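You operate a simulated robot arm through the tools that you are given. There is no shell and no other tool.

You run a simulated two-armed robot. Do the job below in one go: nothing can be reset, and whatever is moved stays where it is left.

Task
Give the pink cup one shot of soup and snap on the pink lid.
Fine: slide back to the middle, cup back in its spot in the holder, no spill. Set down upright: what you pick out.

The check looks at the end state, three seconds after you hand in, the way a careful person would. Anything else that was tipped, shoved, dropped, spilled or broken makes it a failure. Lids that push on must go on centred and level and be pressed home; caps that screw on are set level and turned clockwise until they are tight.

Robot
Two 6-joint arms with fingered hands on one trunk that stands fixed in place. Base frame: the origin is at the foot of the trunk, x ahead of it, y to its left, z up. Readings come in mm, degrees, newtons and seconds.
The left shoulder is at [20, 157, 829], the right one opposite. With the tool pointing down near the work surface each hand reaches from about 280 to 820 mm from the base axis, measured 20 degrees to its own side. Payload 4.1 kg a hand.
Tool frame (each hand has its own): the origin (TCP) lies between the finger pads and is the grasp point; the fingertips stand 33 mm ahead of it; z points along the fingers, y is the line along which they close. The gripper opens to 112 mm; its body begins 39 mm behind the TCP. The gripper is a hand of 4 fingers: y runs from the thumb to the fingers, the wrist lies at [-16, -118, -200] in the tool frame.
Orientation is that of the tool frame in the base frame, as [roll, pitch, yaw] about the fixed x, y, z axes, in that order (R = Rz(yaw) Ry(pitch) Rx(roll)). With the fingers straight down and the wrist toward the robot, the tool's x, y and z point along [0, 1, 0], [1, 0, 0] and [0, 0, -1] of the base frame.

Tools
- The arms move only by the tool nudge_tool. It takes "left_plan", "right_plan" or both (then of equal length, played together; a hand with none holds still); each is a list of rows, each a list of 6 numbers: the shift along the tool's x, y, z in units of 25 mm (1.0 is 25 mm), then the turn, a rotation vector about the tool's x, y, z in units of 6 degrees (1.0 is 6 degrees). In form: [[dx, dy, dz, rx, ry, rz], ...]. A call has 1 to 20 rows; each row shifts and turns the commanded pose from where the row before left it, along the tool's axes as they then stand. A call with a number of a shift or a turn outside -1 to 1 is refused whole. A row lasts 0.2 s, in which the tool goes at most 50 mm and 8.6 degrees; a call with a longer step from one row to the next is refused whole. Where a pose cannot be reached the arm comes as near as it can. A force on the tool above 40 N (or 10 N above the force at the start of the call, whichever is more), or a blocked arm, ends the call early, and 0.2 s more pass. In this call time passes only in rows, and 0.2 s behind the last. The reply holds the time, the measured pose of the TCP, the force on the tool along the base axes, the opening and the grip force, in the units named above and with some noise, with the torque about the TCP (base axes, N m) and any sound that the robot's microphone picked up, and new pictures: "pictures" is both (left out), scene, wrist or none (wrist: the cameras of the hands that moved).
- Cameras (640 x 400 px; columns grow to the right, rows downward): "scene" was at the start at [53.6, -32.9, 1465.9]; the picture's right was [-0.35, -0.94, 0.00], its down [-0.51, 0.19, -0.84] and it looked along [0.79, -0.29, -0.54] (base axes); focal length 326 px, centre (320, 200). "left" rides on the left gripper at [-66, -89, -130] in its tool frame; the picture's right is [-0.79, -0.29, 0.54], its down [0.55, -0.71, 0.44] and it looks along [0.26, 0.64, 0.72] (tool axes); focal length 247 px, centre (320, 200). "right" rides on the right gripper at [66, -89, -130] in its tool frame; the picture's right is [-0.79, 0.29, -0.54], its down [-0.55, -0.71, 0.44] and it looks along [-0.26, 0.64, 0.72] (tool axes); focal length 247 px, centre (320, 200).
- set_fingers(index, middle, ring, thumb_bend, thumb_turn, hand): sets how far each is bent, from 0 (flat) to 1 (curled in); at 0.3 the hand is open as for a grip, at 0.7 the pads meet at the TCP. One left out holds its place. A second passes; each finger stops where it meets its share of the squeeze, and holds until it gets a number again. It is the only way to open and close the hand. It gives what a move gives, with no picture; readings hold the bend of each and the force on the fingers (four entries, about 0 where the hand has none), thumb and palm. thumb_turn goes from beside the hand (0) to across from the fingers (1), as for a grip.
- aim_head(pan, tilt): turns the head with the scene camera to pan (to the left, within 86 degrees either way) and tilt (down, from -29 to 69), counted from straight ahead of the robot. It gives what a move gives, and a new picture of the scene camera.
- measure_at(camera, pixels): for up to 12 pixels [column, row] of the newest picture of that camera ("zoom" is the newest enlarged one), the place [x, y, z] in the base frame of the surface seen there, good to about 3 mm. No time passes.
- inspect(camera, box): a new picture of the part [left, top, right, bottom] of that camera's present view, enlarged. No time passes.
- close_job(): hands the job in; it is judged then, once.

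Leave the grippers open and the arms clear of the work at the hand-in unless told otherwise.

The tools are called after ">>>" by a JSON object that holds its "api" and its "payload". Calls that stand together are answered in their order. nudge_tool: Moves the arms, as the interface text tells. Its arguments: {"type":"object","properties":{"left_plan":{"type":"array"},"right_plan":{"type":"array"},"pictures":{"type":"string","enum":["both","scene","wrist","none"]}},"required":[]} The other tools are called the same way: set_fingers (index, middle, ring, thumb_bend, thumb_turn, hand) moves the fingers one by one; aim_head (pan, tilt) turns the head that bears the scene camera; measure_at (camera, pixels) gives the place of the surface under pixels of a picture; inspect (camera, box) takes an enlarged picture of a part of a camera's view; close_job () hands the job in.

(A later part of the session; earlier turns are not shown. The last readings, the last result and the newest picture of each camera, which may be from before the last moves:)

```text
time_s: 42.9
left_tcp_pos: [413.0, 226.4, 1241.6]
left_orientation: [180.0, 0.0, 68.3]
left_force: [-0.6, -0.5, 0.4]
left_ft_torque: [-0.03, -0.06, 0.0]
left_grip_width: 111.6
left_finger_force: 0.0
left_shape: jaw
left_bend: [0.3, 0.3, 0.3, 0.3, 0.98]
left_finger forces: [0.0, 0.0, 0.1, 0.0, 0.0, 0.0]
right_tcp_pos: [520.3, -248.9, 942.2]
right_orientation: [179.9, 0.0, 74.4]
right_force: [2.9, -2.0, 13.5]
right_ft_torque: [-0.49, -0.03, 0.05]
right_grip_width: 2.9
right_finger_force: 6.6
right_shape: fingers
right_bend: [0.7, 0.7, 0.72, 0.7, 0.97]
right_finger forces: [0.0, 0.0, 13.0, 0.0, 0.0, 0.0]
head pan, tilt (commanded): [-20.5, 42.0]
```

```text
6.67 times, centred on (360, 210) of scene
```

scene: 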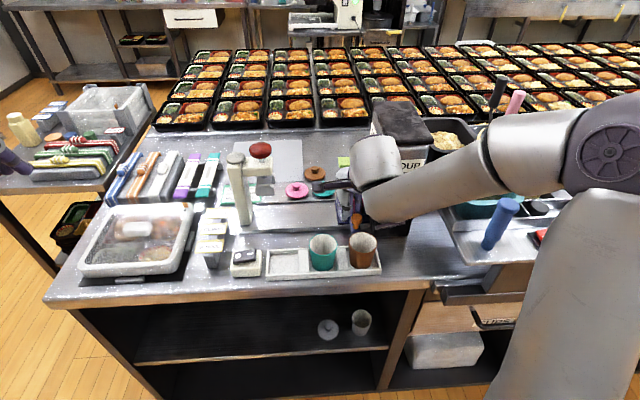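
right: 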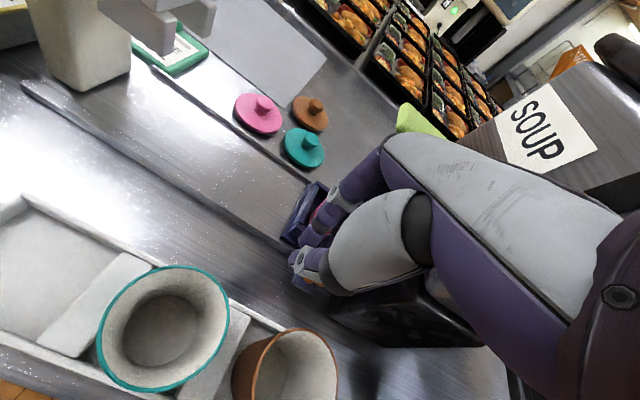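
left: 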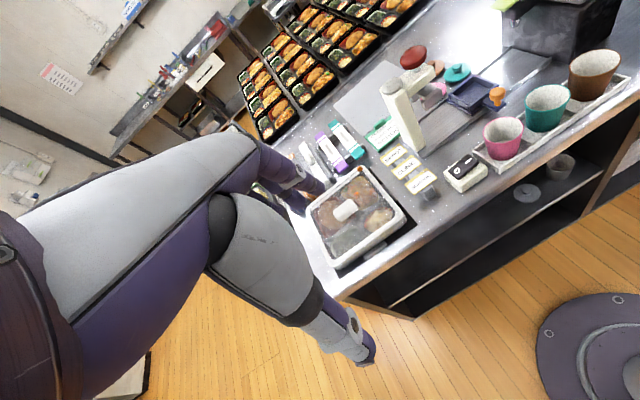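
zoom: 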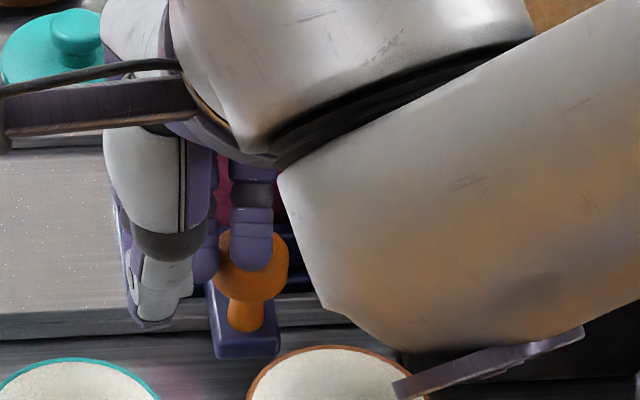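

The knob follows the finger. I'll continue left by 60 mm at the same slow speed.

>>> {"api": "nudge_tool", "payload": {"right_plan": [[0.08, 0, 0, 0, 0, 0], [0.12, 0, 0, 0, 0, 0], [0.16, 0, 0, 0, 0, 0], [0.16, 0, 0, 0, 0, 0], [0.16, 0, 0, 0, 0, 0], [0.16, 0, 0, 0, 0, 0], [0.16, 0, 0, 0, 0, 0], [0.16, 0, 0, 0, 0, 0], [0.16, 0, 0, 0, 0, 0], [0.16, 0, 0, 0, 0, 0], [0.16, 0, 0, 0, 0, 0], [0.16, 0, 0, 0, 0, 0], [0.16, 0, 0, 0, 0, 0], [0.16, 0, 0, 0, 0, 0], [0.16, 0, 0, 0, 0, 0], [0.12, 0, 0, 0, 0, 0], [0.08, 0, 0, 0, 0, 0]], "pictures": "both"}}

>>> {"api": "inspect", "payload": {"camera": "scene", "box": [280, 170, 360, 250]}}

>>> {"api": "inspect", "payload": {"camera": "left", "box": [440, 0, 600, 120]}}

```text
time_s: 46.5
left_tcp_pos: [412.6, 226.2, 1243.3]
left_orientation: [179.9, 0.0, 68.4]
left_force: [0.3, -0.9, 0.3]
left_ft_torque: [-0.02, 0.0, -0.04]
left_grip_width: 111.7
left_finger_force: 0.1
left_shape: jaw
left_bend: [0.3, 0.3, 0.3, 0.3, 0.98]
left_finger forces: [0.0, 0.0, 0.0, 0.1, 0.0, 0.1]
right_tcp_pos: [535.9, -188.2, 942.8]
right_orientation: [-180.0, 0.0, 74.4]
right_force: [2.7, -1.2, 10.8]
right_ft_torque: [-0.42, -0.01, 0.08]
right_grip_width: 2.5
right_finger_force: 5.4
right_shape: fingers
right_bend: [0.7, 0.7, 0.72, 0.7, 0.97]
right_finger forces: [0.0, 0.0, 11.1, 0.0, 0.0, 0.1]
head pan, tilt (commanded): [-20.5, 42.0]
```

scene: 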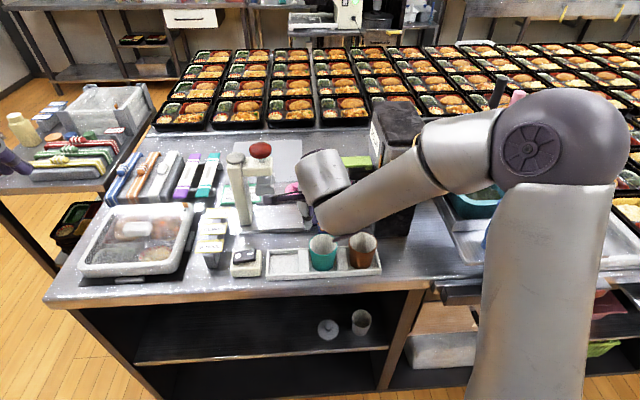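
right: 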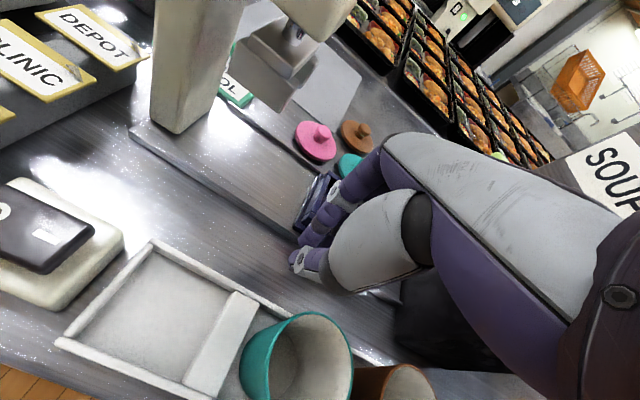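

```text
5.00 times, centred on (320, 210) of scene
```

zoom: 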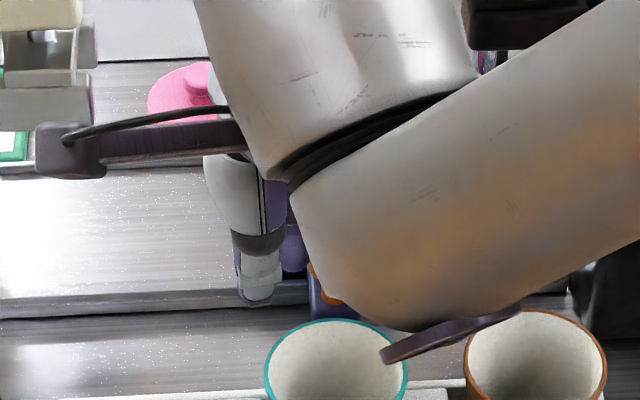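

```text
3.33 times, centred on (520, 60) of left
```

zoom: 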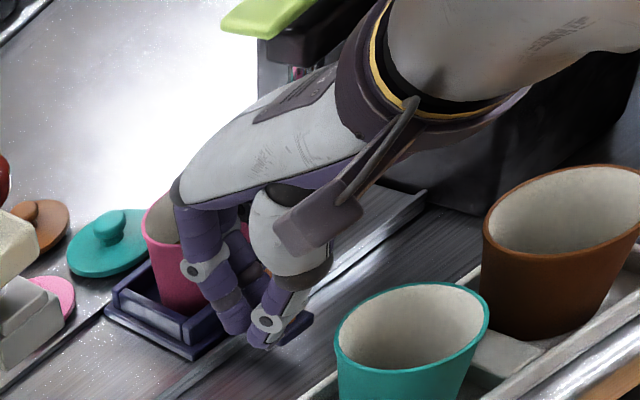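

The carriage has come back about 80 mm, so it has about 24 mm to go to the middle. I'll continue.

>>> {"api": "nudge_tool", "payload": {"right_plan": [[0.08, 0, 0, 0, 0, 0], [0.16, 0, 0, 0, 0, 0], [0.16, 0, 0, 0, 0, 0], [0.16, 0, 0, 0, 0, 0], [0.16, 0, 0, 0, 0, 0], [0.12, 0, 0, 0, 0, 0], [0.08, 0, 0, 0, 0, 0]], "pictures": "none"}}

>>> {"api": "inspect", "payload": {"camera": "left", "box": [440, 0, 600, 120]}}

>>> {"api": "measure_at", "payload": {"camera": "zoom", "pixels": [[95, 300], [120, 310], [140, 320], [110, 265], [155, 195], [145, 215], [100, 285], [160, 335], [85, 320], [150, 300]]}}

```text
time_s: 48.1
left_tcp_pos: [412.9, 225.9, 1242.6]
left_orientation: [-180.0, 0.0, 68.3]
left_force: [-0.4, -1.0, -0.7]
left_ft_torque: [0.02, 0.01, 0.01]
left_grip_width: 111.7
left_finger_force: 0.0
left_shape: jaw
left_bend: [0.3, 0.3, 0.3, 0.3, 0.98]
left_finger forces: [0.1, 0.0, 0.0, 0.0, 0.0, 0.0]
right_tcp_pos: [543.4, -165.7, 941.6]
right_orientation: [180.0, 0.0, 74.3]
right_force: [1.4, -0.3, 11.6]
right_ft_torque: [-0.37, -0.04, 0.05]
right_grip_width: 2.7
right_finger_force: 5.3
right_shape: fingers
right_bend: [0.7, 0.7, 0.72, 0.7, 0.97]
right_finger forces: [0.0, 0.0, 11.4, 0.0, 0.1, 0.0]
head pan, tilt (commanded): [-20.5, 42.0]
```

```text
3.33 times, centred on (520, 60) of left
```

zoom: 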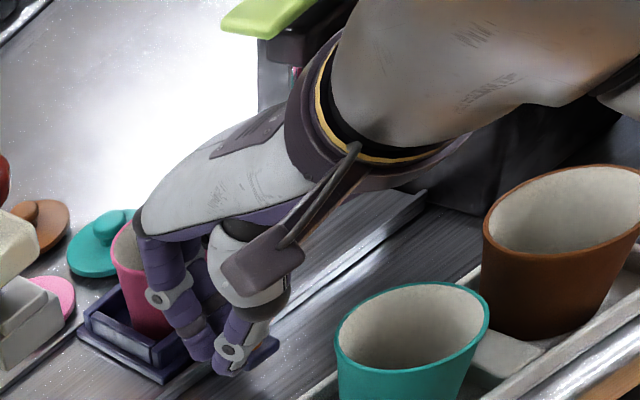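

```text
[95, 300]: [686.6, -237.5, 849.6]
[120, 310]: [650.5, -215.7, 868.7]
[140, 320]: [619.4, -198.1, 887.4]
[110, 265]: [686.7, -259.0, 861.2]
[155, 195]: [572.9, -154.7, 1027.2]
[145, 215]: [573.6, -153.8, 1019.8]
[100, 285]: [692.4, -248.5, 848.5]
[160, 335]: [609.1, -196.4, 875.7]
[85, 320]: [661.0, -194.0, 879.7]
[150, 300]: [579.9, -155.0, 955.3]
```

I'll lift off and check the carriage position from above.

>>> {"api": "nudge_tool", "payload": {"right_plan": [[0, 0, -0.6, 0, 0, 0], [0, 0, -0.9, 0, 0, 0], [0, 0, -0.9, 0, 0, 0], [0, 0, -0.9, 0, 0, 0], [0, 0, -0.9, 0, 0, 0], [0, 0, -0.9, 0, 0, 0], [0, 0, -0.9, 0, 0, 0]], "pictures": "both"}}

>>> {"api": "inspect", "payload": {"camera": "scene", "box": [260, 160, 360, 240]}}

>>> {"api": "inspect", "payload": {"camera": "right", "box": [200, 150, 400, 350]}}

```text
time_s: 49.7
left_tcp_pos: [412.1, 226.5, 1241.6]
left_orientation: [-180.0, 0.0, 68.2]
left_force: [-0.2, 0.4, 0.3]
left_ft_torque: [-0.02, 0.01, 0.02]
left_grip_width: 111.7
left_finger_force: 0.1
left_shape: jaw
left_bend: [0.3, 0.3, 0.3, 0.3, 0.98]
left_finger forces: [0.0, 0.0, 0.0, 0.0, 0.0, 0.0]
right_tcp_pos: [543.1, -165.5, 1091.0]
right_orientation: [-180.0, -0.1, 74.4]
right_force: [0.4, -0.3, 0.4]
right_ft_torque: [0.0, 0.01, 0.03]
right_grip_width: 2.9
right_finger_force: 0.1
right_shape: fingers
right_bend: [0.7, 0.7, 0.7, 0.7, 0.97]
right_finger forces: [0.1, 0.0, 0.0, 0.0, 0.0, 0.0]
head pan, tilt (commanded): [-20.5, 42.0]
```

scene: 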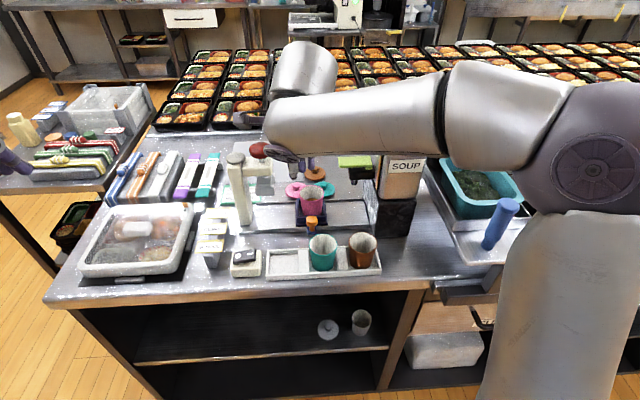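
right: 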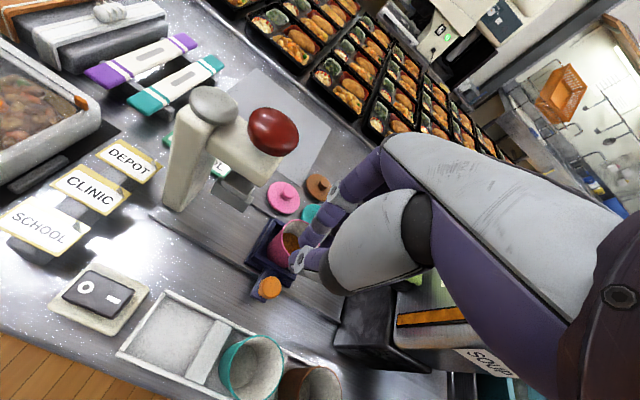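

```text
5.00 times, centred on (310, 200) of scene
```

zoom: 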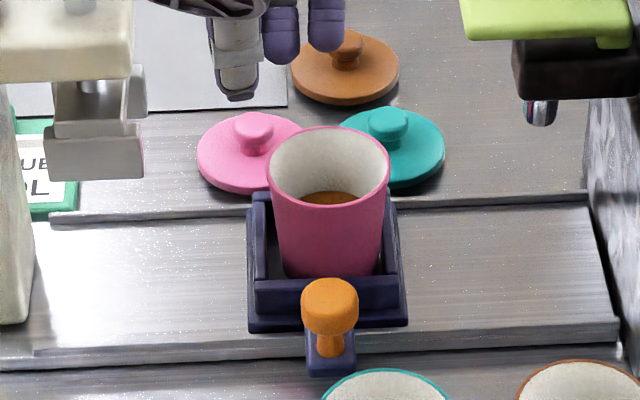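

```text
2.00 times, centred on (300, 250) of right
```

zoom: 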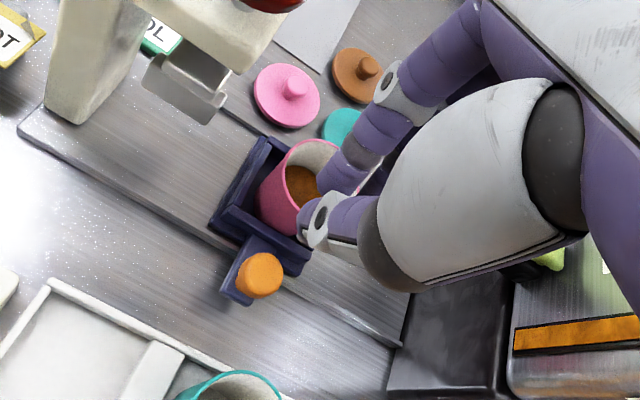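

The tray is back exactly at its start columns (248–408 in the same zoom), so it's in the middle. Now the pink lid; I'll measure it from both views.

>>> {"api": "measure_at", "payload": {"camera": "zoom", "pixels": [[292, 86], [285, 90], [300, 88], [292, 95], [255, 97], [319, 100], [285, 65], [290, 128], [258, 85], [316, 85], [268, 115], [310, 120]]}}

>>> {"api": "measure_at", "payload": {"camera": "scene", "pixels": [[299, 184], [299, 187], [291, 190], [303, 186], [296, 186], [286, 190]]}}

```text
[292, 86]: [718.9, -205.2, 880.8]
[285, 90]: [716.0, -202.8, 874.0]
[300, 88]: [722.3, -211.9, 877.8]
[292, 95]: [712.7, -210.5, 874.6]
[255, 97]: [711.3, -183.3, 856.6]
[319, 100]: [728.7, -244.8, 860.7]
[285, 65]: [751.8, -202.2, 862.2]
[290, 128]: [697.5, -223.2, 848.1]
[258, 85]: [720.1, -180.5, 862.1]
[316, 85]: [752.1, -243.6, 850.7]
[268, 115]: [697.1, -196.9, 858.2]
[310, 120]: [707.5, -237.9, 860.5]
```

```text
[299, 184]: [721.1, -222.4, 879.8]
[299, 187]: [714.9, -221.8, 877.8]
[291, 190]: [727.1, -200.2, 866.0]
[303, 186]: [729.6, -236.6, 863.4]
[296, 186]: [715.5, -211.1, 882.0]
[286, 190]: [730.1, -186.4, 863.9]
```

The pink lid centre is about (721.5, -213), with its knob top at z≈882. I'll move above it and open the fingers to about 45 mm.

>>> {"api": "nudge_tool", "payload": {"right_plan": [[0.029, 0.9225, 0, 0, 0, 0], [0.029, 0.9225, 0, 0, 0, 0], [0.029, 0.9225, 0, 0, 0, 0], [0.029, 0.9225, 0, 0, 0, 0], [0.029, 0.9225, 0, 0, 0, 0], [0.029, 0.9225, 0, 0, 0, 0], [0.029, 0.9225, 0, 0, 0, 0], [0.029, 0.9225, 0, 0, 0, 0]], "pictures": "none"}}

>>> {"api": "set_fingers", "payload": {"hand": "right", "index": 0.54, "middle": 0.54, "ring": 0.54, "thumb_bend": 0.54}}

>>> {"api": "nudge_tool", "payload": {"right_plan": [[0, 0, 0.9, 0, 0, 0], [0, 0, 0.9, 0, 0, 0], [0, 0, 0.9, 0, 0, 0], [0, 0, 0.9, 0, 0, 0], [0, 0, 0.9, 0, 0, 0], [0, 0, 0.8, 0, 0, 0]], "pictures": "both"}}

>>> {"api": "inspect", "payload": {"camera": "right", "box": [200, 150, 400, 350]}}

>>> {"api": "inspect", "payload": {"camera": "scene", "box": [260, 140, 360, 240]}}

>>> {"api": "inspect", "payload": {"camera": "left", "box": [400, 0, 540, 105]}}

```text
time_s: 51.5
left_tcp_pos: [413.1, 226.1, 1241.9]
left_orientation: [-180.0, -0.1, 68.4]
left_force: [-0.1, -0.5, 0.2]
left_ft_torque: [-0.02, -0.05, -0.01]
left_grip_width: 111.5
left_finger_force: 0.0
left_shape: jaw
left_bend: [0.3, 0.3, 0.3, 0.3, 0.98]
left_finger forces: [0.1, 0.0, 0.1, 0.1, 0.0, 0.1]
right_tcp_pos: [723.0, -210.6, 1090.3]
right_orientation: [-180.0, 0.1, 74.5]
right_force: [-0.3, 0.0, 1.3]
right_ft_torque: [0.0, -0.03, 0.0]
right_grip_width: 2.9
right_finger_force: 0.2
right_shape: fingers
right_bend: [0.7, 0.7, 0.7, 0.7, 0.97]
right_finger forces: [0.0, 0.1, 0.0, 0.0, 0.0, 0.0]
head pan, tilt (commanded): [-20.5, 42.0]
```

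```text
time_s: 52.5
left_tcp_pos: [413.8, 225.9, 1241.8]
left_orientation: [180.0, 0.1, 68.3]
left_force: [-0.4, 0.6, -0.4]
left_ft_torque: [-0.03, 0.0, -0.01]
left_grip_width: 111.5
left_finger_force: 0.1
left_shape: jaw
left_bend: [0.3, 0.3, 0.3, 0.3, 0.98]
left_finger forces: [0.0, 0.0, 0.0, 0.0, 0.0, 0.0]
right_tcp_pos: [722.1, -210.2, 1090.0]
right_orientation: [180.0, 0.1, 74.3]
right_force: [-0.5, 0.4, 0.6]
right_ft_torque: [0.03, 0.01, -0.02]
right_grip_width: 45.6
right_finger_force: 0.1
right_shape: fingers
right_bend: [0.54, 0.54, 0.54, 0.54, 0.97]
right_finger forces: [0.0, 0.1, 0.0, 0.0, 0.0, 0.0]
head pan, tilt (commanded): [-20.5, 42.0]
```

```text
time_s: 53.9
left_tcp_pos: [413.8, 225.9, 1241.8]
left_orientation: [179.9, 0.1, 68.3]
left_force: [-0.2, -0.4, 0.0]
left_ft_torque: [-0.03, -0.04, -0.02]
left_grip_width: 111.6
left_finger_force: 0.1
left_shape: jaw
left_bend: [0.3, 0.3, 0.3, 0.3, 0.98]
left_finger forces: [0.0, 0.1, 0.0, 0.0, 0.0, 0.0]
right_tcp_pos: [722.5, -210.6, 958.3]
right_orientation: [-180.0, 0.1, 74.3]
right_force: [0.2, -0.3, 0.8]
right_ft_torque: [0.02, -0.01, -0.03]
right_grip_width: 45.8
right_finger_force: 0.0
right_shape: fingers
right_bend: [0.54, 0.54, 0.54, 0.54, 0.97]
right_finger forces: [0.1, 0.1, 0.0, 0.1, 0.1, 0.0]
head pan, tilt (commanded): [-20.5, 42.0]
```

scene: 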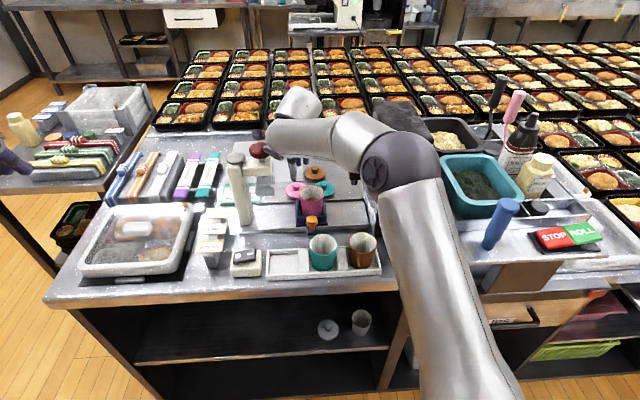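
right: 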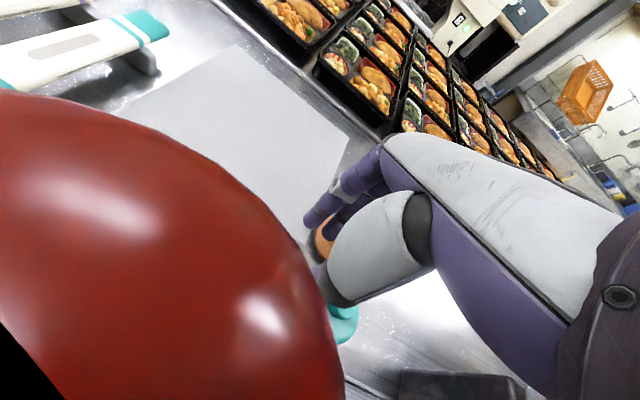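

```text
2.00 times, centred on (300, 250) of right
```

zoom: 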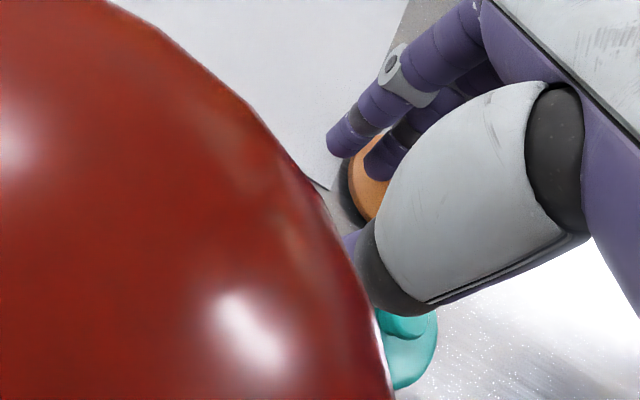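

```text
4.00 times, centred on (310, 190) of scene
```

zoom: 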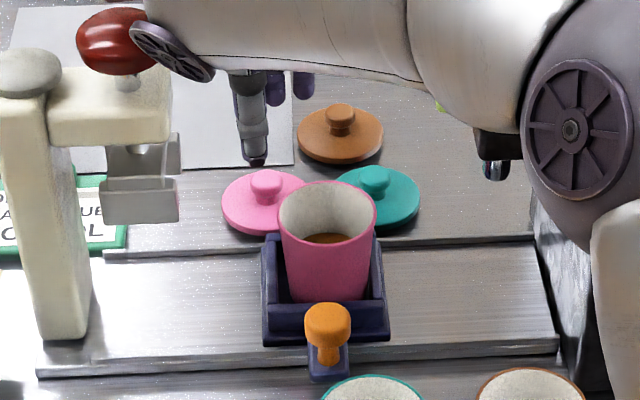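

```text
3.81 times, centred on (470, 52) of left
```

zoom: 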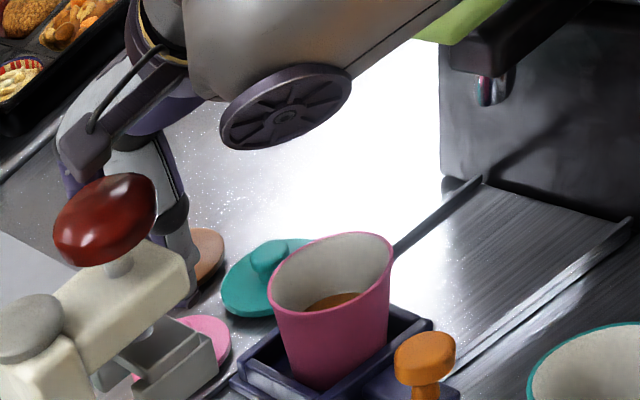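

The red press knob fills the wrist view because the camera on my hand is right above it, and going lower would hit it. Before choosing another hand yaw I'll measure the press and the arm parts near it.

>>> {"api": "measure_at", "payload": {"camera": "scene", "pixels": [[375, 172], [300, 130], [340, 140], [395, 180], [390, 215], [268, 150], [259, 150], [250, 152], [300, 105], [350, 120], [385, 205]]}}

>>> {"api": "measure_at", "payload": {"camera": "zoom", "pixels": [[105, 200], [140, 190], [75, 230], [110, 260], [85, 150], [80, 175], [150, 240], [180, 265], [30, 310], [285, 115], [285, 145]]}}

```text
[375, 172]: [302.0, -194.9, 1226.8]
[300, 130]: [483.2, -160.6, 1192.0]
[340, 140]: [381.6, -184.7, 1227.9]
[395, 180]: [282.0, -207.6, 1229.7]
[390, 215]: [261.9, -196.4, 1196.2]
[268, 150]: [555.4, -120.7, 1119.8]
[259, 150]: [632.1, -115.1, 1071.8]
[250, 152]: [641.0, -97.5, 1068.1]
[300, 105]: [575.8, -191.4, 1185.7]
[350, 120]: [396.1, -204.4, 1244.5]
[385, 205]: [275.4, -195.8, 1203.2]
```

```text
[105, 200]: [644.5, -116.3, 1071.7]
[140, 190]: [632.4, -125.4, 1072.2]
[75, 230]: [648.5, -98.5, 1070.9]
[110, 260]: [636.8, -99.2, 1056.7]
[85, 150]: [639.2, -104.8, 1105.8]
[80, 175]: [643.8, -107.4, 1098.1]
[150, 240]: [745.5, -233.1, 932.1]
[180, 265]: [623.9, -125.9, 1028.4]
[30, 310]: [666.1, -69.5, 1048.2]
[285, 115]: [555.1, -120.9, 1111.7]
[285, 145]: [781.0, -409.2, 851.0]
```

The camera body is at z≈1095 over the red knob (top 1072). I'll rise 25 mm and turn the hand to yaw ≈110°, which swings the camera away from the press to the near side of the cup.

>>> {"api": "nudge_tool", "payload": {"right_plan": [[0, 0, -0.8, 0, 0, 0], [0, 0, -0.2, 0, 0, -0.5], [0, 0, 0, 0, 0, -1], [0, 0, 0, 0, 0, -1], [0, 0, 0, 0, 0, -1], [0, 0, 0, 0, 0, -1], [0, 0, 0, 0, 0, -1], [0, 0, 0, 0, 0, -0.5]], "pictures": "both"}}

>>> {"api": "inspect", "payload": {"camera": "right", "box": [200, 150, 400, 350]}}

>>> {"api": "inspect", "payload": {"camera": "left", "box": [400, 0, 540, 105]}}

>>> {"api": "inspect", "payload": {"camera": "scene", "box": [260, 140, 380, 240]}}

```text
time_s: 55.7
left_tcp_pos: [413.3, 226.3, 1241.6]
left_orientation: [179.9, 0.0, 68.3]
left_force: [-0.1, 0.4, -0.1]
left_ft_torque: [-0.03, 0.04, -0.03]
left_grip_width: 111.7
left_finger_force: 0.0
left_shape: jaw
left_bend: [0.3, 0.3, 0.3, 0.3, 0.98]
left_finger forces: [0.0, 0.0, 0.1, 0.0, 0.1, 0.0]
right_tcp_pos: [722.3, -210.2, 982.8]
right_orientation: [180.0, -0.1, 110.4]
right_force: [-0.2, -0.2, 0.4]
right_ft_torque: [0.04, -0.01, 0.01]
right_grip_width: 45.9
right_finger_force: 0.0
right_shape: fingers
right_bend: [0.54, 0.54, 0.54, 0.54, 0.97]
right_finger forces: [0.0, 0.1, 0.1, 0.0, 0.1, 0.0]
head pan, tilt (commanded): [-20.5, 42.0]
```

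scene: 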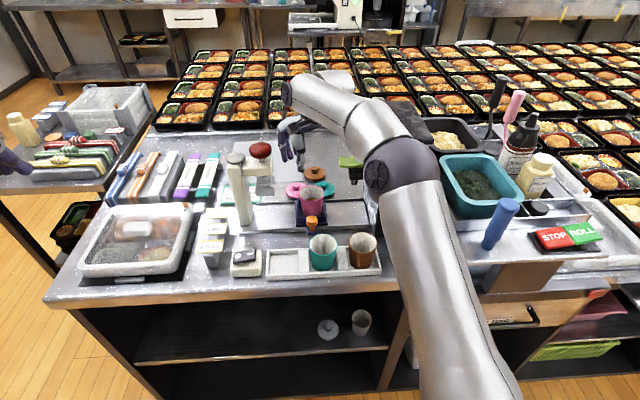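
right: 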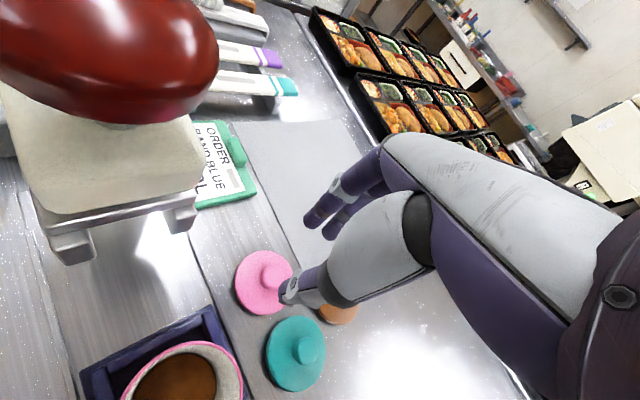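

```text
2.00 times, centred on (300, 250) of right
```

zoom: 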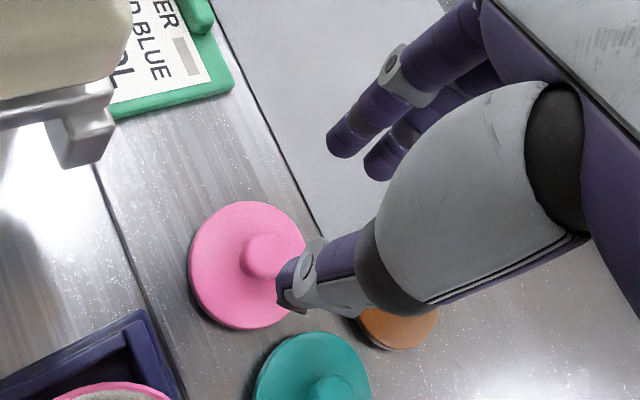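

```text
3.81 times, centred on (470, 52) of left
```

zoom: 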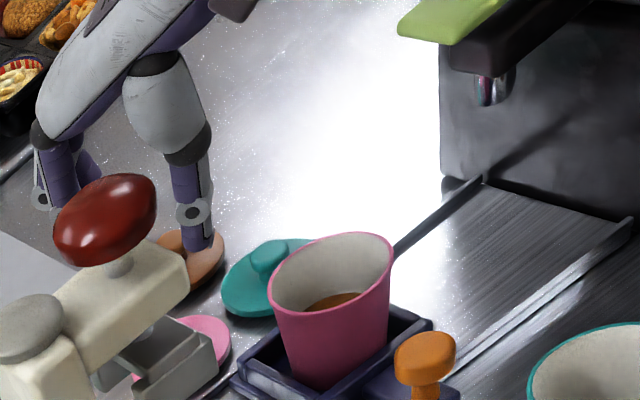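

```text
4.00 times, centred on (320, 190) of scene
```

zoom: 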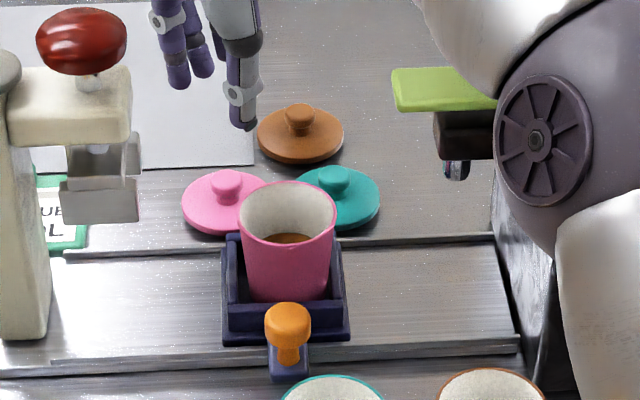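

The camera is clear of the press now and I have a good view of the lid. I'll measure it again.

>>> {"api": "measure_at", "payload": {"camera": "right", "pixels": [[236, 281], [291, 271], [264, 252], [262, 313], [271, 270], [265, 276], [276, 269], [272, 283], [242, 262], [245, 302], [284, 258], [268, 272]]}}

>>> {"api": "measure_at", "payload": {"camera": "scene", "pixels": [[303, 171], [309, 160], [320, 171], [386, 172], [385, 160], [375, 170]]}}

```text
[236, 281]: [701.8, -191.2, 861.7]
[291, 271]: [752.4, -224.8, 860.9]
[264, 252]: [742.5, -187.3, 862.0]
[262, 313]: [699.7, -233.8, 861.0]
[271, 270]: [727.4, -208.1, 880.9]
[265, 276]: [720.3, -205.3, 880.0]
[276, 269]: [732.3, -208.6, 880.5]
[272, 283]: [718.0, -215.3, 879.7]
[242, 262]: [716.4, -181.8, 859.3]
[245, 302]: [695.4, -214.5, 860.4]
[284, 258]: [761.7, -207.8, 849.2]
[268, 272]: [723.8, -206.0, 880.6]
```

```text
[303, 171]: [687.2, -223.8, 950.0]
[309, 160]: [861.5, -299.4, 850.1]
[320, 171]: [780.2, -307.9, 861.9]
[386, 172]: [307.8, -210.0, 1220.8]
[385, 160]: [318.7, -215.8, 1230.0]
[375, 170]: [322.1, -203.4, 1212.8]
```

The lid centre is about (723.5, -212.5) and the hand is aligned with it. I'll descend in stages, first to z≈940, and check clearance to the lever and press.

>>> {"api": "nudge_tool", "payload": {"right_plan": [[0.03, 0.02, 0.8, 0, 0, 0], [0, 0, 0.9, 0, 0, 0]], "pictures": "both"}}

>>> {"api": "inspect", "payload": {"camera": "left", "box": [400, 0, 560, 120]}}

>>> {"api": "inspect", "payload": {"camera": "scene", "box": [260, 110, 400, 230]}}

>>> {"api": "inspect", "payload": {"camera": "right", "box": [200, 150, 400, 350]}}

```text
time_s: 56.3
left_tcp_pos: [413.5, 225.8, 1241.4]
left_orientation: [180.0, 0.0, 68.3]
left_force: [-0.1, -0.6, 0.1]
left_ft_torque: [0.02, -0.03, -0.02]
left_grip_width: 111.5
left_finger_force: 0.0
left_shape: jaw
left_bend: [0.3, 0.3, 0.3, 0.3, 0.98]
left_finger forces: [0.0, 0.1, 0.1, 0.0, 0.0, 0.0]
right_tcp_pos: [725.3, -208.4, 942.1]
right_orientation: [179.9, 0.0, 110.4]
right_force: [0.1, 0.3, -0.2]
right_ft_torque: [0.01, -0.03, 0.01]
right_grip_width: 45.7
right_finger_force: 0.0
right_shape: fingers
right_bend: [0.54, 0.54, 0.54, 0.54, 0.97]
right_finger forces: [0.0, 0.0, 0.1, 0.1, 0.0, 0.1]
head pan, tilt (commanded): [-20.5, 42.0]
```

scene: 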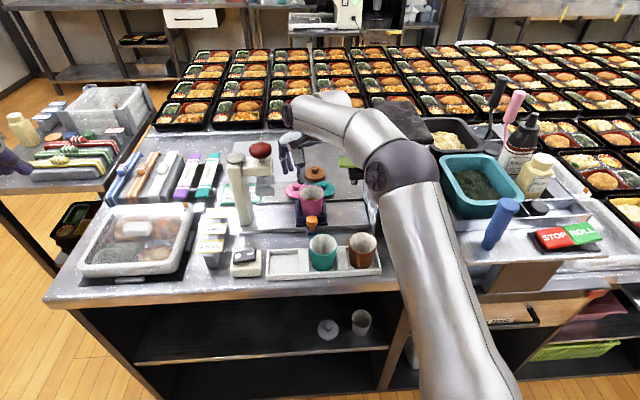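
right: 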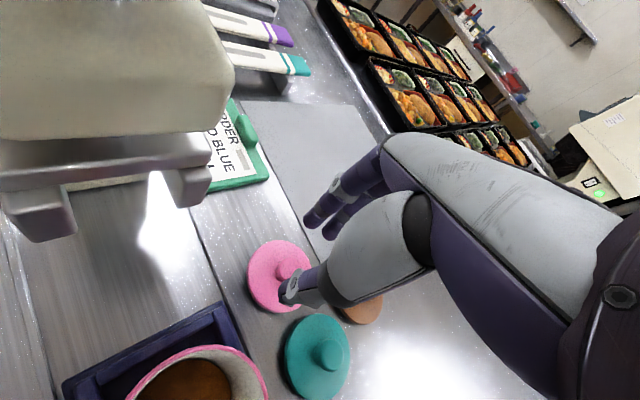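

```text
3.33 times, centred on (480, 60) of left
```

zoom: 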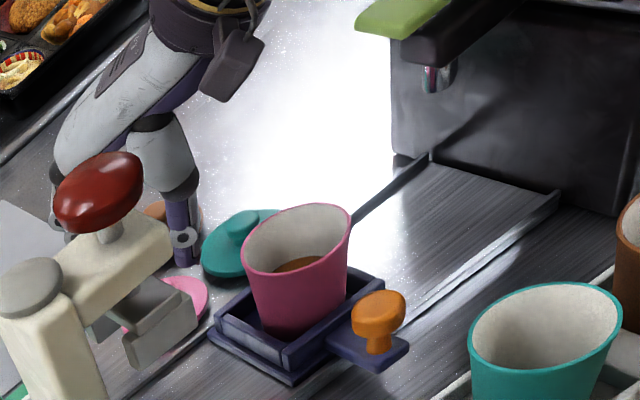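

```text
3.33 times, centred on (330, 170) of scene
```

zoom: 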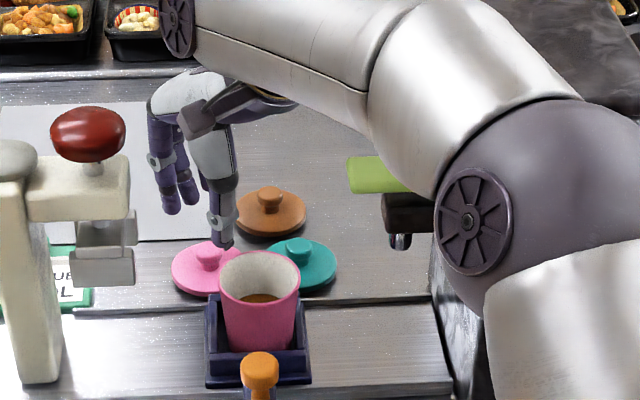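

```text
2.00 times, centred on (300, 250) of right
```

zoom: 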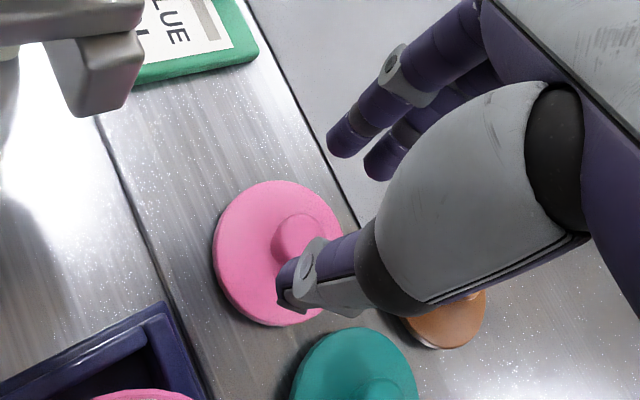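

I'll check the forearm's height near the lever and re-read the TCP with no motion.

>>> {"api": "measure_at", "payload": {"camera": "zoom", "pixels": [[222, 243], [228, 215], [170, 205], [190, 200], [285, 240]]}}

>>> {"api": "measure_at", "payload": {"camera": "scene", "pixels": [[318, 140], [330, 138], [342, 148], [345, 135], [320, 118], [300, 142], [305, 125]]}}

>>> {"api": "nudge_tool", "payload": {"right_plan": [[0, 0, 0, 0, 0, 0]], "pictures": "none"}}

```text
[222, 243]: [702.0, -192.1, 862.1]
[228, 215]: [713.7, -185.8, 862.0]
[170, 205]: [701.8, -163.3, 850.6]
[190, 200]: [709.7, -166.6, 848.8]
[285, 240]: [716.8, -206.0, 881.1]
```

```text
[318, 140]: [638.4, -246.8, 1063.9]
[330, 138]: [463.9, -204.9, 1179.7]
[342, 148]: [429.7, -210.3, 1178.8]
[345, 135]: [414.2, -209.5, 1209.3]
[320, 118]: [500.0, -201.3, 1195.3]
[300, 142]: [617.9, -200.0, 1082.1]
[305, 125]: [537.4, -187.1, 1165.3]
```

```text
time_s: 56.7
left_tcp_pos: [413.9, 225.9, 1242.7]
left_orientation: [179.9, 0.0, 68.4]
left_force: [-1.4, -0.1, -0.5]
left_ft_torque: [0.0, 0.01, 0.01]
left_grip_width: 111.5
left_finger_force: 0.0
left_shape: jaw
left_bend: [0.3, 0.3, 0.3, 0.3, 0.98]
left_finger forces: [0.1, 0.1, 0.1, 0.0, 0.1, 0.0]
right_tcp_pos: [724.5, -207.7, 941.1]
right_orientation: [180.0, -0.1, 110.3]
right_force: [0.5, 0.3, 0.7]
right_ft_torque: [0.02, -0.01, 0.01]
right_grip_width: 45.8
right_finger_force: 0.0
right_shape: fingers
right_bend: [0.54, 0.54, 0.54, 0.54, 0.97]
right_finger forces: [0.0, 0.1, 0.0, 0.0, 0.1, 0.0]
head pan, tilt (commanded): [-20.5, 42.0]
```

Clearances look fine: the palm underside is at z 1064 and the lever top at 1027. I'll correct 2.6 mm along the closing line and go down to z≈900.

>>> {"api": "nudge_tool", "payload": {"right_plan": [[0, -0.1, 0.7, 0, 0, 0], [0, 0, 0.6, 0, 0, 0], [0, 0, 0.34, 0, 0, 0]], "pictures": "both"}}

>>> {"api": "inspect", "payload": {"camera": "right", "box": [220, 180, 400, 340]}}

>>> {"api": "inspect", "payload": {"camera": "scene", "box": [260, 120, 360, 220]}}

>>> {"api": "inspect", "payload": {"camera": "left", "box": [400, 0, 560, 120]}}

```text
time_s: 57.5
left_tcp_pos: [413.4, 226.9, 1242.4]
left_orientation: [-180.0, 0.0, 68.2]
left_force: [0.0, 0.1, 0.3]
left_ft_torque: [-0.03, 0.0, 0.01]
left_grip_width: 111.4
left_finger_force: 0.0
left_shape: jaw
left_bend: [0.3, 0.3, 0.3, 0.3, 0.98]
left_finger forces: [0.0, 0.0, 0.1, 0.0, 0.1, 0.1]
right_tcp_pos: [720.8, -209.8, 900.4]
right_orientation: [-179.9, 0.1, 110.3]
right_force: [-0.4, 0.2, 1.2]
right_ft_torque: [0.02, -0.03, -0.02]
right_grip_width: 46.1
right_finger_force: 0.5
right_shape: fingers
right_bend: [0.54, 0.54, 0.54, 0.54, 0.97]
right_finger forces: [0.0, 1.5, 0.0, 0.1, 0.3, 0.0]
head pan, tilt (commanded): [-20.5, 42.0]
```

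scene: 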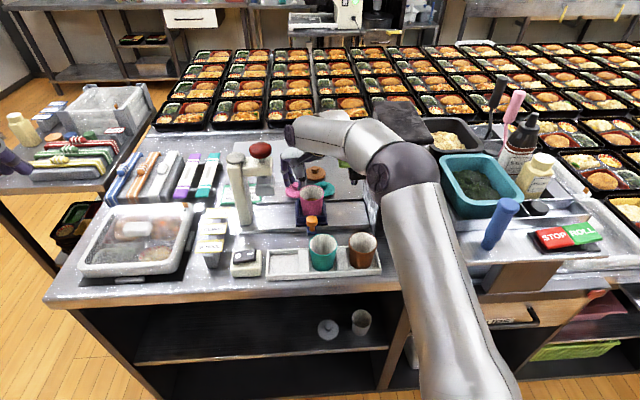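
right: 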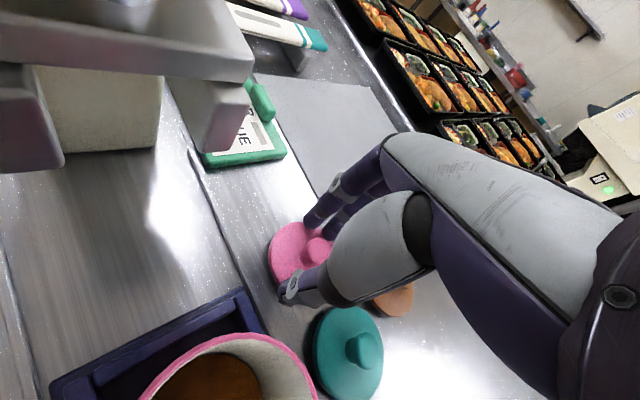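

```text
2.50 times, centred on (310, 260) of right
```

zoom: 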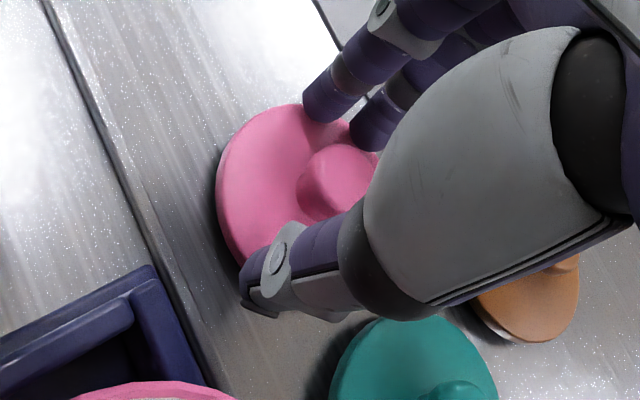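

```text
4.00 times, centred on (310, 170) of scene
```

zoom: 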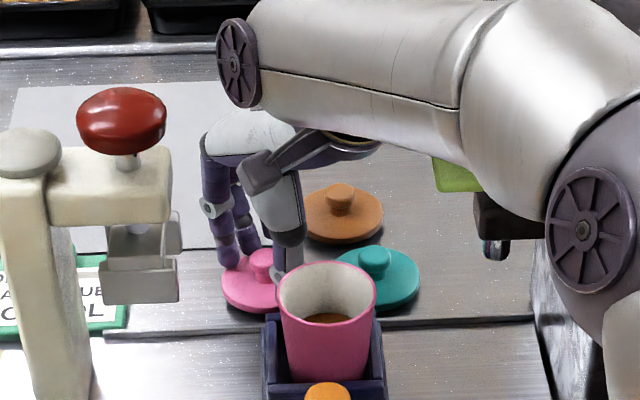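

```text
3.33 times, centred on (480, 60) of left
```

zoom: 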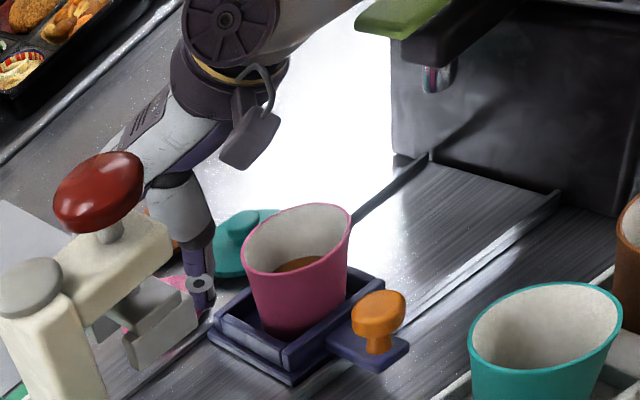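

The middle finger touches the lid flange lightly (1.5 N). I'll measure the fingertips and knob to centre the grip before closing.

>>> {"api": "measure_at", "payload": {"camera": "right", "pixels": [[282, 300], [290, 296], [296, 288], [310, 226], [316, 224], [326, 236], [331, 236], [317, 240], [310, 250], [325, 245], [315, 262], [288, 285]]}}

```text
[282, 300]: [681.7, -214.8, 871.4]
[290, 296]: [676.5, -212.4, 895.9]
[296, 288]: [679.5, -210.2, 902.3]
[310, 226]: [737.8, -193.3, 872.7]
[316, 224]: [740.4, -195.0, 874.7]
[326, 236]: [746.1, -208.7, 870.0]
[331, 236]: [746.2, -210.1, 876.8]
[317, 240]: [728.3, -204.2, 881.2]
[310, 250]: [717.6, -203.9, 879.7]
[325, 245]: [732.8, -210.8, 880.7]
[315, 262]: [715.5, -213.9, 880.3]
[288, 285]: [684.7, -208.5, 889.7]
```

The knob sits about 3–5 mm toward the fingers from the grip centre. I'll lift 1 mm, shift 4 mm along +y, and close gently on it.

>>> {"api": "nudge_tool", "payload": {"right_plan": [[0, 0, -0.05, 0, 0, 0], [0, 0.16, 0, 0, 0, 0]], "pictures": "none"}}

>>> {"api": "set_fingers", "payload": {"hand": "right", "index": 0.6, "middle": 0.6, "ring": 0.54, "thumb_bend": 0.6}}

>>> {"api": "inspect", "payload": {"camera": "right", "box": [220, 180, 400, 340]}}

```text
time_s: 58.1
left_tcp_pos: [412.0, 226.0, 1241.6]
left_orientation: [-179.9, 0.1, 68.3]
left_force: [-0.3, 0.2, -0.4]
left_ft_torque: [0.0, -0.04, 0.01]
left_grip_width: 111.6
left_finger_force: 0.1
left_shape: jaw
left_bend: [0.3, 0.3, 0.3, 0.3, 0.98]
left_finger forces: [0.0, 0.0, 0.1, 0.0, 0.0, 0.0]
right_tcp_pos: [724.6, -210.3, 902.0]
right_orientation: [179.9, 0.0, 110.3]
right_force: [0.2, -0.5, 0.4]
right_ft_torque: [-0.01, 0.01, 0.04]
right_grip_width: 46.0
right_finger_force: 0.0
right_shape: fingers
right_bend: [0.54, 0.54, 0.54, 0.54, 0.97]
right_finger forces: [0.0, 0.1, 0.0, 0.0, 0.1, 0.1]
head pan, tilt (commanded): [-20.5, 42.0]
```

```text
time_s: 59.1
left_tcp_pos: [413.8, 227.2, 1242.8]
left_orientation: [179.9, 0.1, 68.4]
left_force: [0.1, 0.2, 0.1]
left_ft_torque: [0.0, 0.04, 0.02]
left_grip_width: 111.6
left_finger_force: 0.1
left_shape: jaw
left_bend: [0.3, 0.3, 0.3, 0.3, 0.98]
left_finger forces: [0.0, 0.0, 0.0, 0.0, 0.0, 0.0]
right_tcp_pos: [723.5, -208.2, 901.9]
right_orientation: [180.0, -0.1, 110.3]
right_force: [-0.3, 0.0, 0.4]
right_ft_torque: [-0.01, 0.05, -0.02]
right_grip_width: 30.3
right_finger_force: 0.1
right_shape: fingers
right_bend: [0.6, 0.6, 0.54, 0.6, 0.97]
right_finger forces: [0.0, 0.1, 0.1, 0.0, 0.1, 0.0]
head pan, tilt (commanded): [-20.5, 42.0]
```

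```text
2.50 times, centred on (310, 260) of right
```

zoom: 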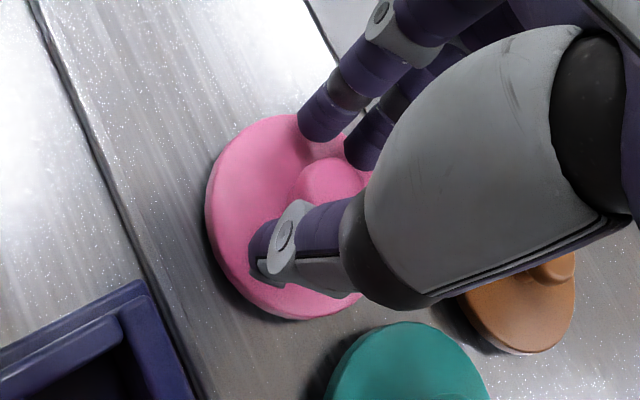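

No contact at 30 mm. I'll lower 1 mm and close index, middle and thumb the rest of the way onto the knob.

>>> {"api": "nudge_tool", "payload": {"right_plan": [[0, 0, 0.05, 0, 0, 0]], "pictures": "none"}}

>>> {"api": "set_fingers", "payload": {"hand": "right", "index": 0.7, "middle": 0.7, "thumb_bend": 0.7}}

>>> {"api": "inspect", "payload": {"camera": "right", "box": [220, 180, 400, 340]}}

```text
time_s: 59.5
left_tcp_pos: [413.0, 226.2, 1242.2]
left_orientation: [179.9, 0.0, 68.4]
left_force: [0.7, 1.2, 0.2]
left_ft_torque: [0.01, -0.02, 0.02]
left_grip_width: 111.3
left_finger_force: 0.0
left_shape: jaw
left_bend: [0.3, 0.3, 0.3, 0.3, 0.98]
left_finger forces: [0.0, 0.1, 0.0, 0.0, 0.0, 0.0]
right_tcp_pos: [724.2, -208.3, 900.4]
right_orientation: [-180.0, 0.0, 110.3]
right_force: [-0.1, 0.5, -0.5]
right_ft_torque: [-0.02, -0.01, -0.01]
right_grip_width: 30.2
right_finger_force: 0.0
right_shape: fingers
right_bend: [0.6, 0.6, 0.54, 0.6, 0.97]
right_finger forces: [0.1, 0.1, 0.1, 0.1, 0.0, 0.1]
head pan, tilt (commanded): [-20.5, 42.0]
```

```text
time_s: 60.5
left_tcp_pos: [412.8, 226.6, 1242.0]
left_orientation: [-180.0, 0.0, 68.2]
left_force: [-0.7, 0.3, 0.3]
left_ft_torque: [-0.02, -0.03, 0.02]
left_grip_width: 111.7
left_finger_force: 0.0
left_shape: jaw
left_bend: [0.3, 0.3, 0.3, 0.3, 0.98]
left_finger forces: [0.1, 0.1, 0.1, 0.0, 0.0, 0.1]
right_tcp_pos: [724.8, -209.0, 900.2]
right_orientation: [-180.0, 0.1, 110.3]
right_force: [0.4, -1.1, 0.0]
right_ft_torque: [-0.02, -0.01, 0.02]
right_grip_width: 11.3
right_finger_force: 4.1
right_shape: fingers
right_bend: [0.68, 0.68, 0.54, 0.66, 0.97]
right_finger forces: [1.6, 3.0, 0.1, 0.0, 4.4, 0.0]
head pan, tilt (commanded): [-20.5, 42.0]
```

```text
2.50 times, centred on (310, 260) of right
```

zoom: 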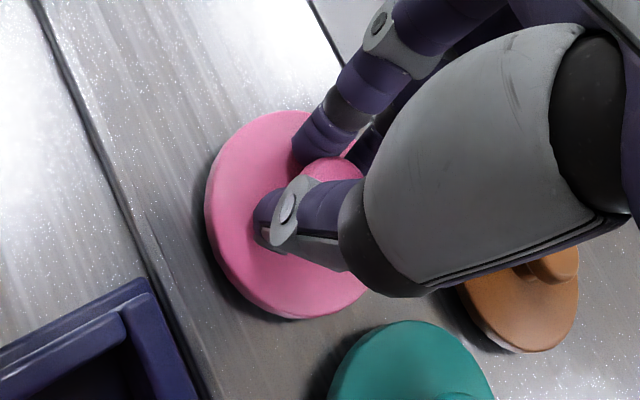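

I've gripped the knob with about 4.4 N. I'll command a bit more squeeze for a secure hold.

>>> {"api": "set_fingers", "payload": {"hand": "right", "index": 0.78, "middle": 0.78, "thumb_bend": 0.76}}

>>> {"api": "inspect", "payload": {"camera": "right", "box": [220, 180, 400, 340]}}

```text
time_s: 61.5
left_tcp_pos: [413.1, 226.0, 1241.8]
left_orientation: [180.0, 0.0, 68.3]
left_force: [-0.1, -0.1, -0.3]
left_ft_torque: [-0.01, 0.03, 0.02]
left_grip_width: 111.4
left_finger_force: 0.1
left_shape: jaw
left_bend: [0.3, 0.3, 0.3, 0.3, 0.98]
left_finger forces: [0.1, 0.0, 0.0, 0.0, 0.0, 0.1]
right_tcp_pos: [723.6, -208.8, 900.2]
right_orientation: [179.9, -0.1, 110.3]
right_force: [0.6, 0.4, -0.2]
right_ft_torque: [0.02, -0.02, -0.02]
right_grip_width: 7.5
right_finger_force: 16.8
right_shape: fingers
right_bend: [0.75, 0.75, 0.54, 0.67, 0.94]
right_finger forces: [8.8, 9.8, 0.0, 0.0, 15.1, 0.0]
head pan, tilt (commanded): [-20.5, 42.0]
```

```text
2.50 times, centred on (310, 260) of right
```

zoom: 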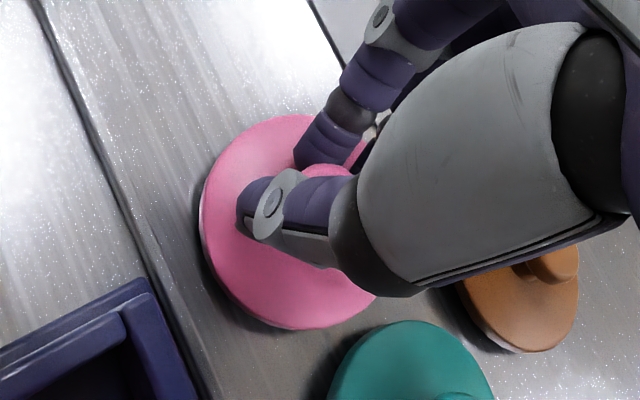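

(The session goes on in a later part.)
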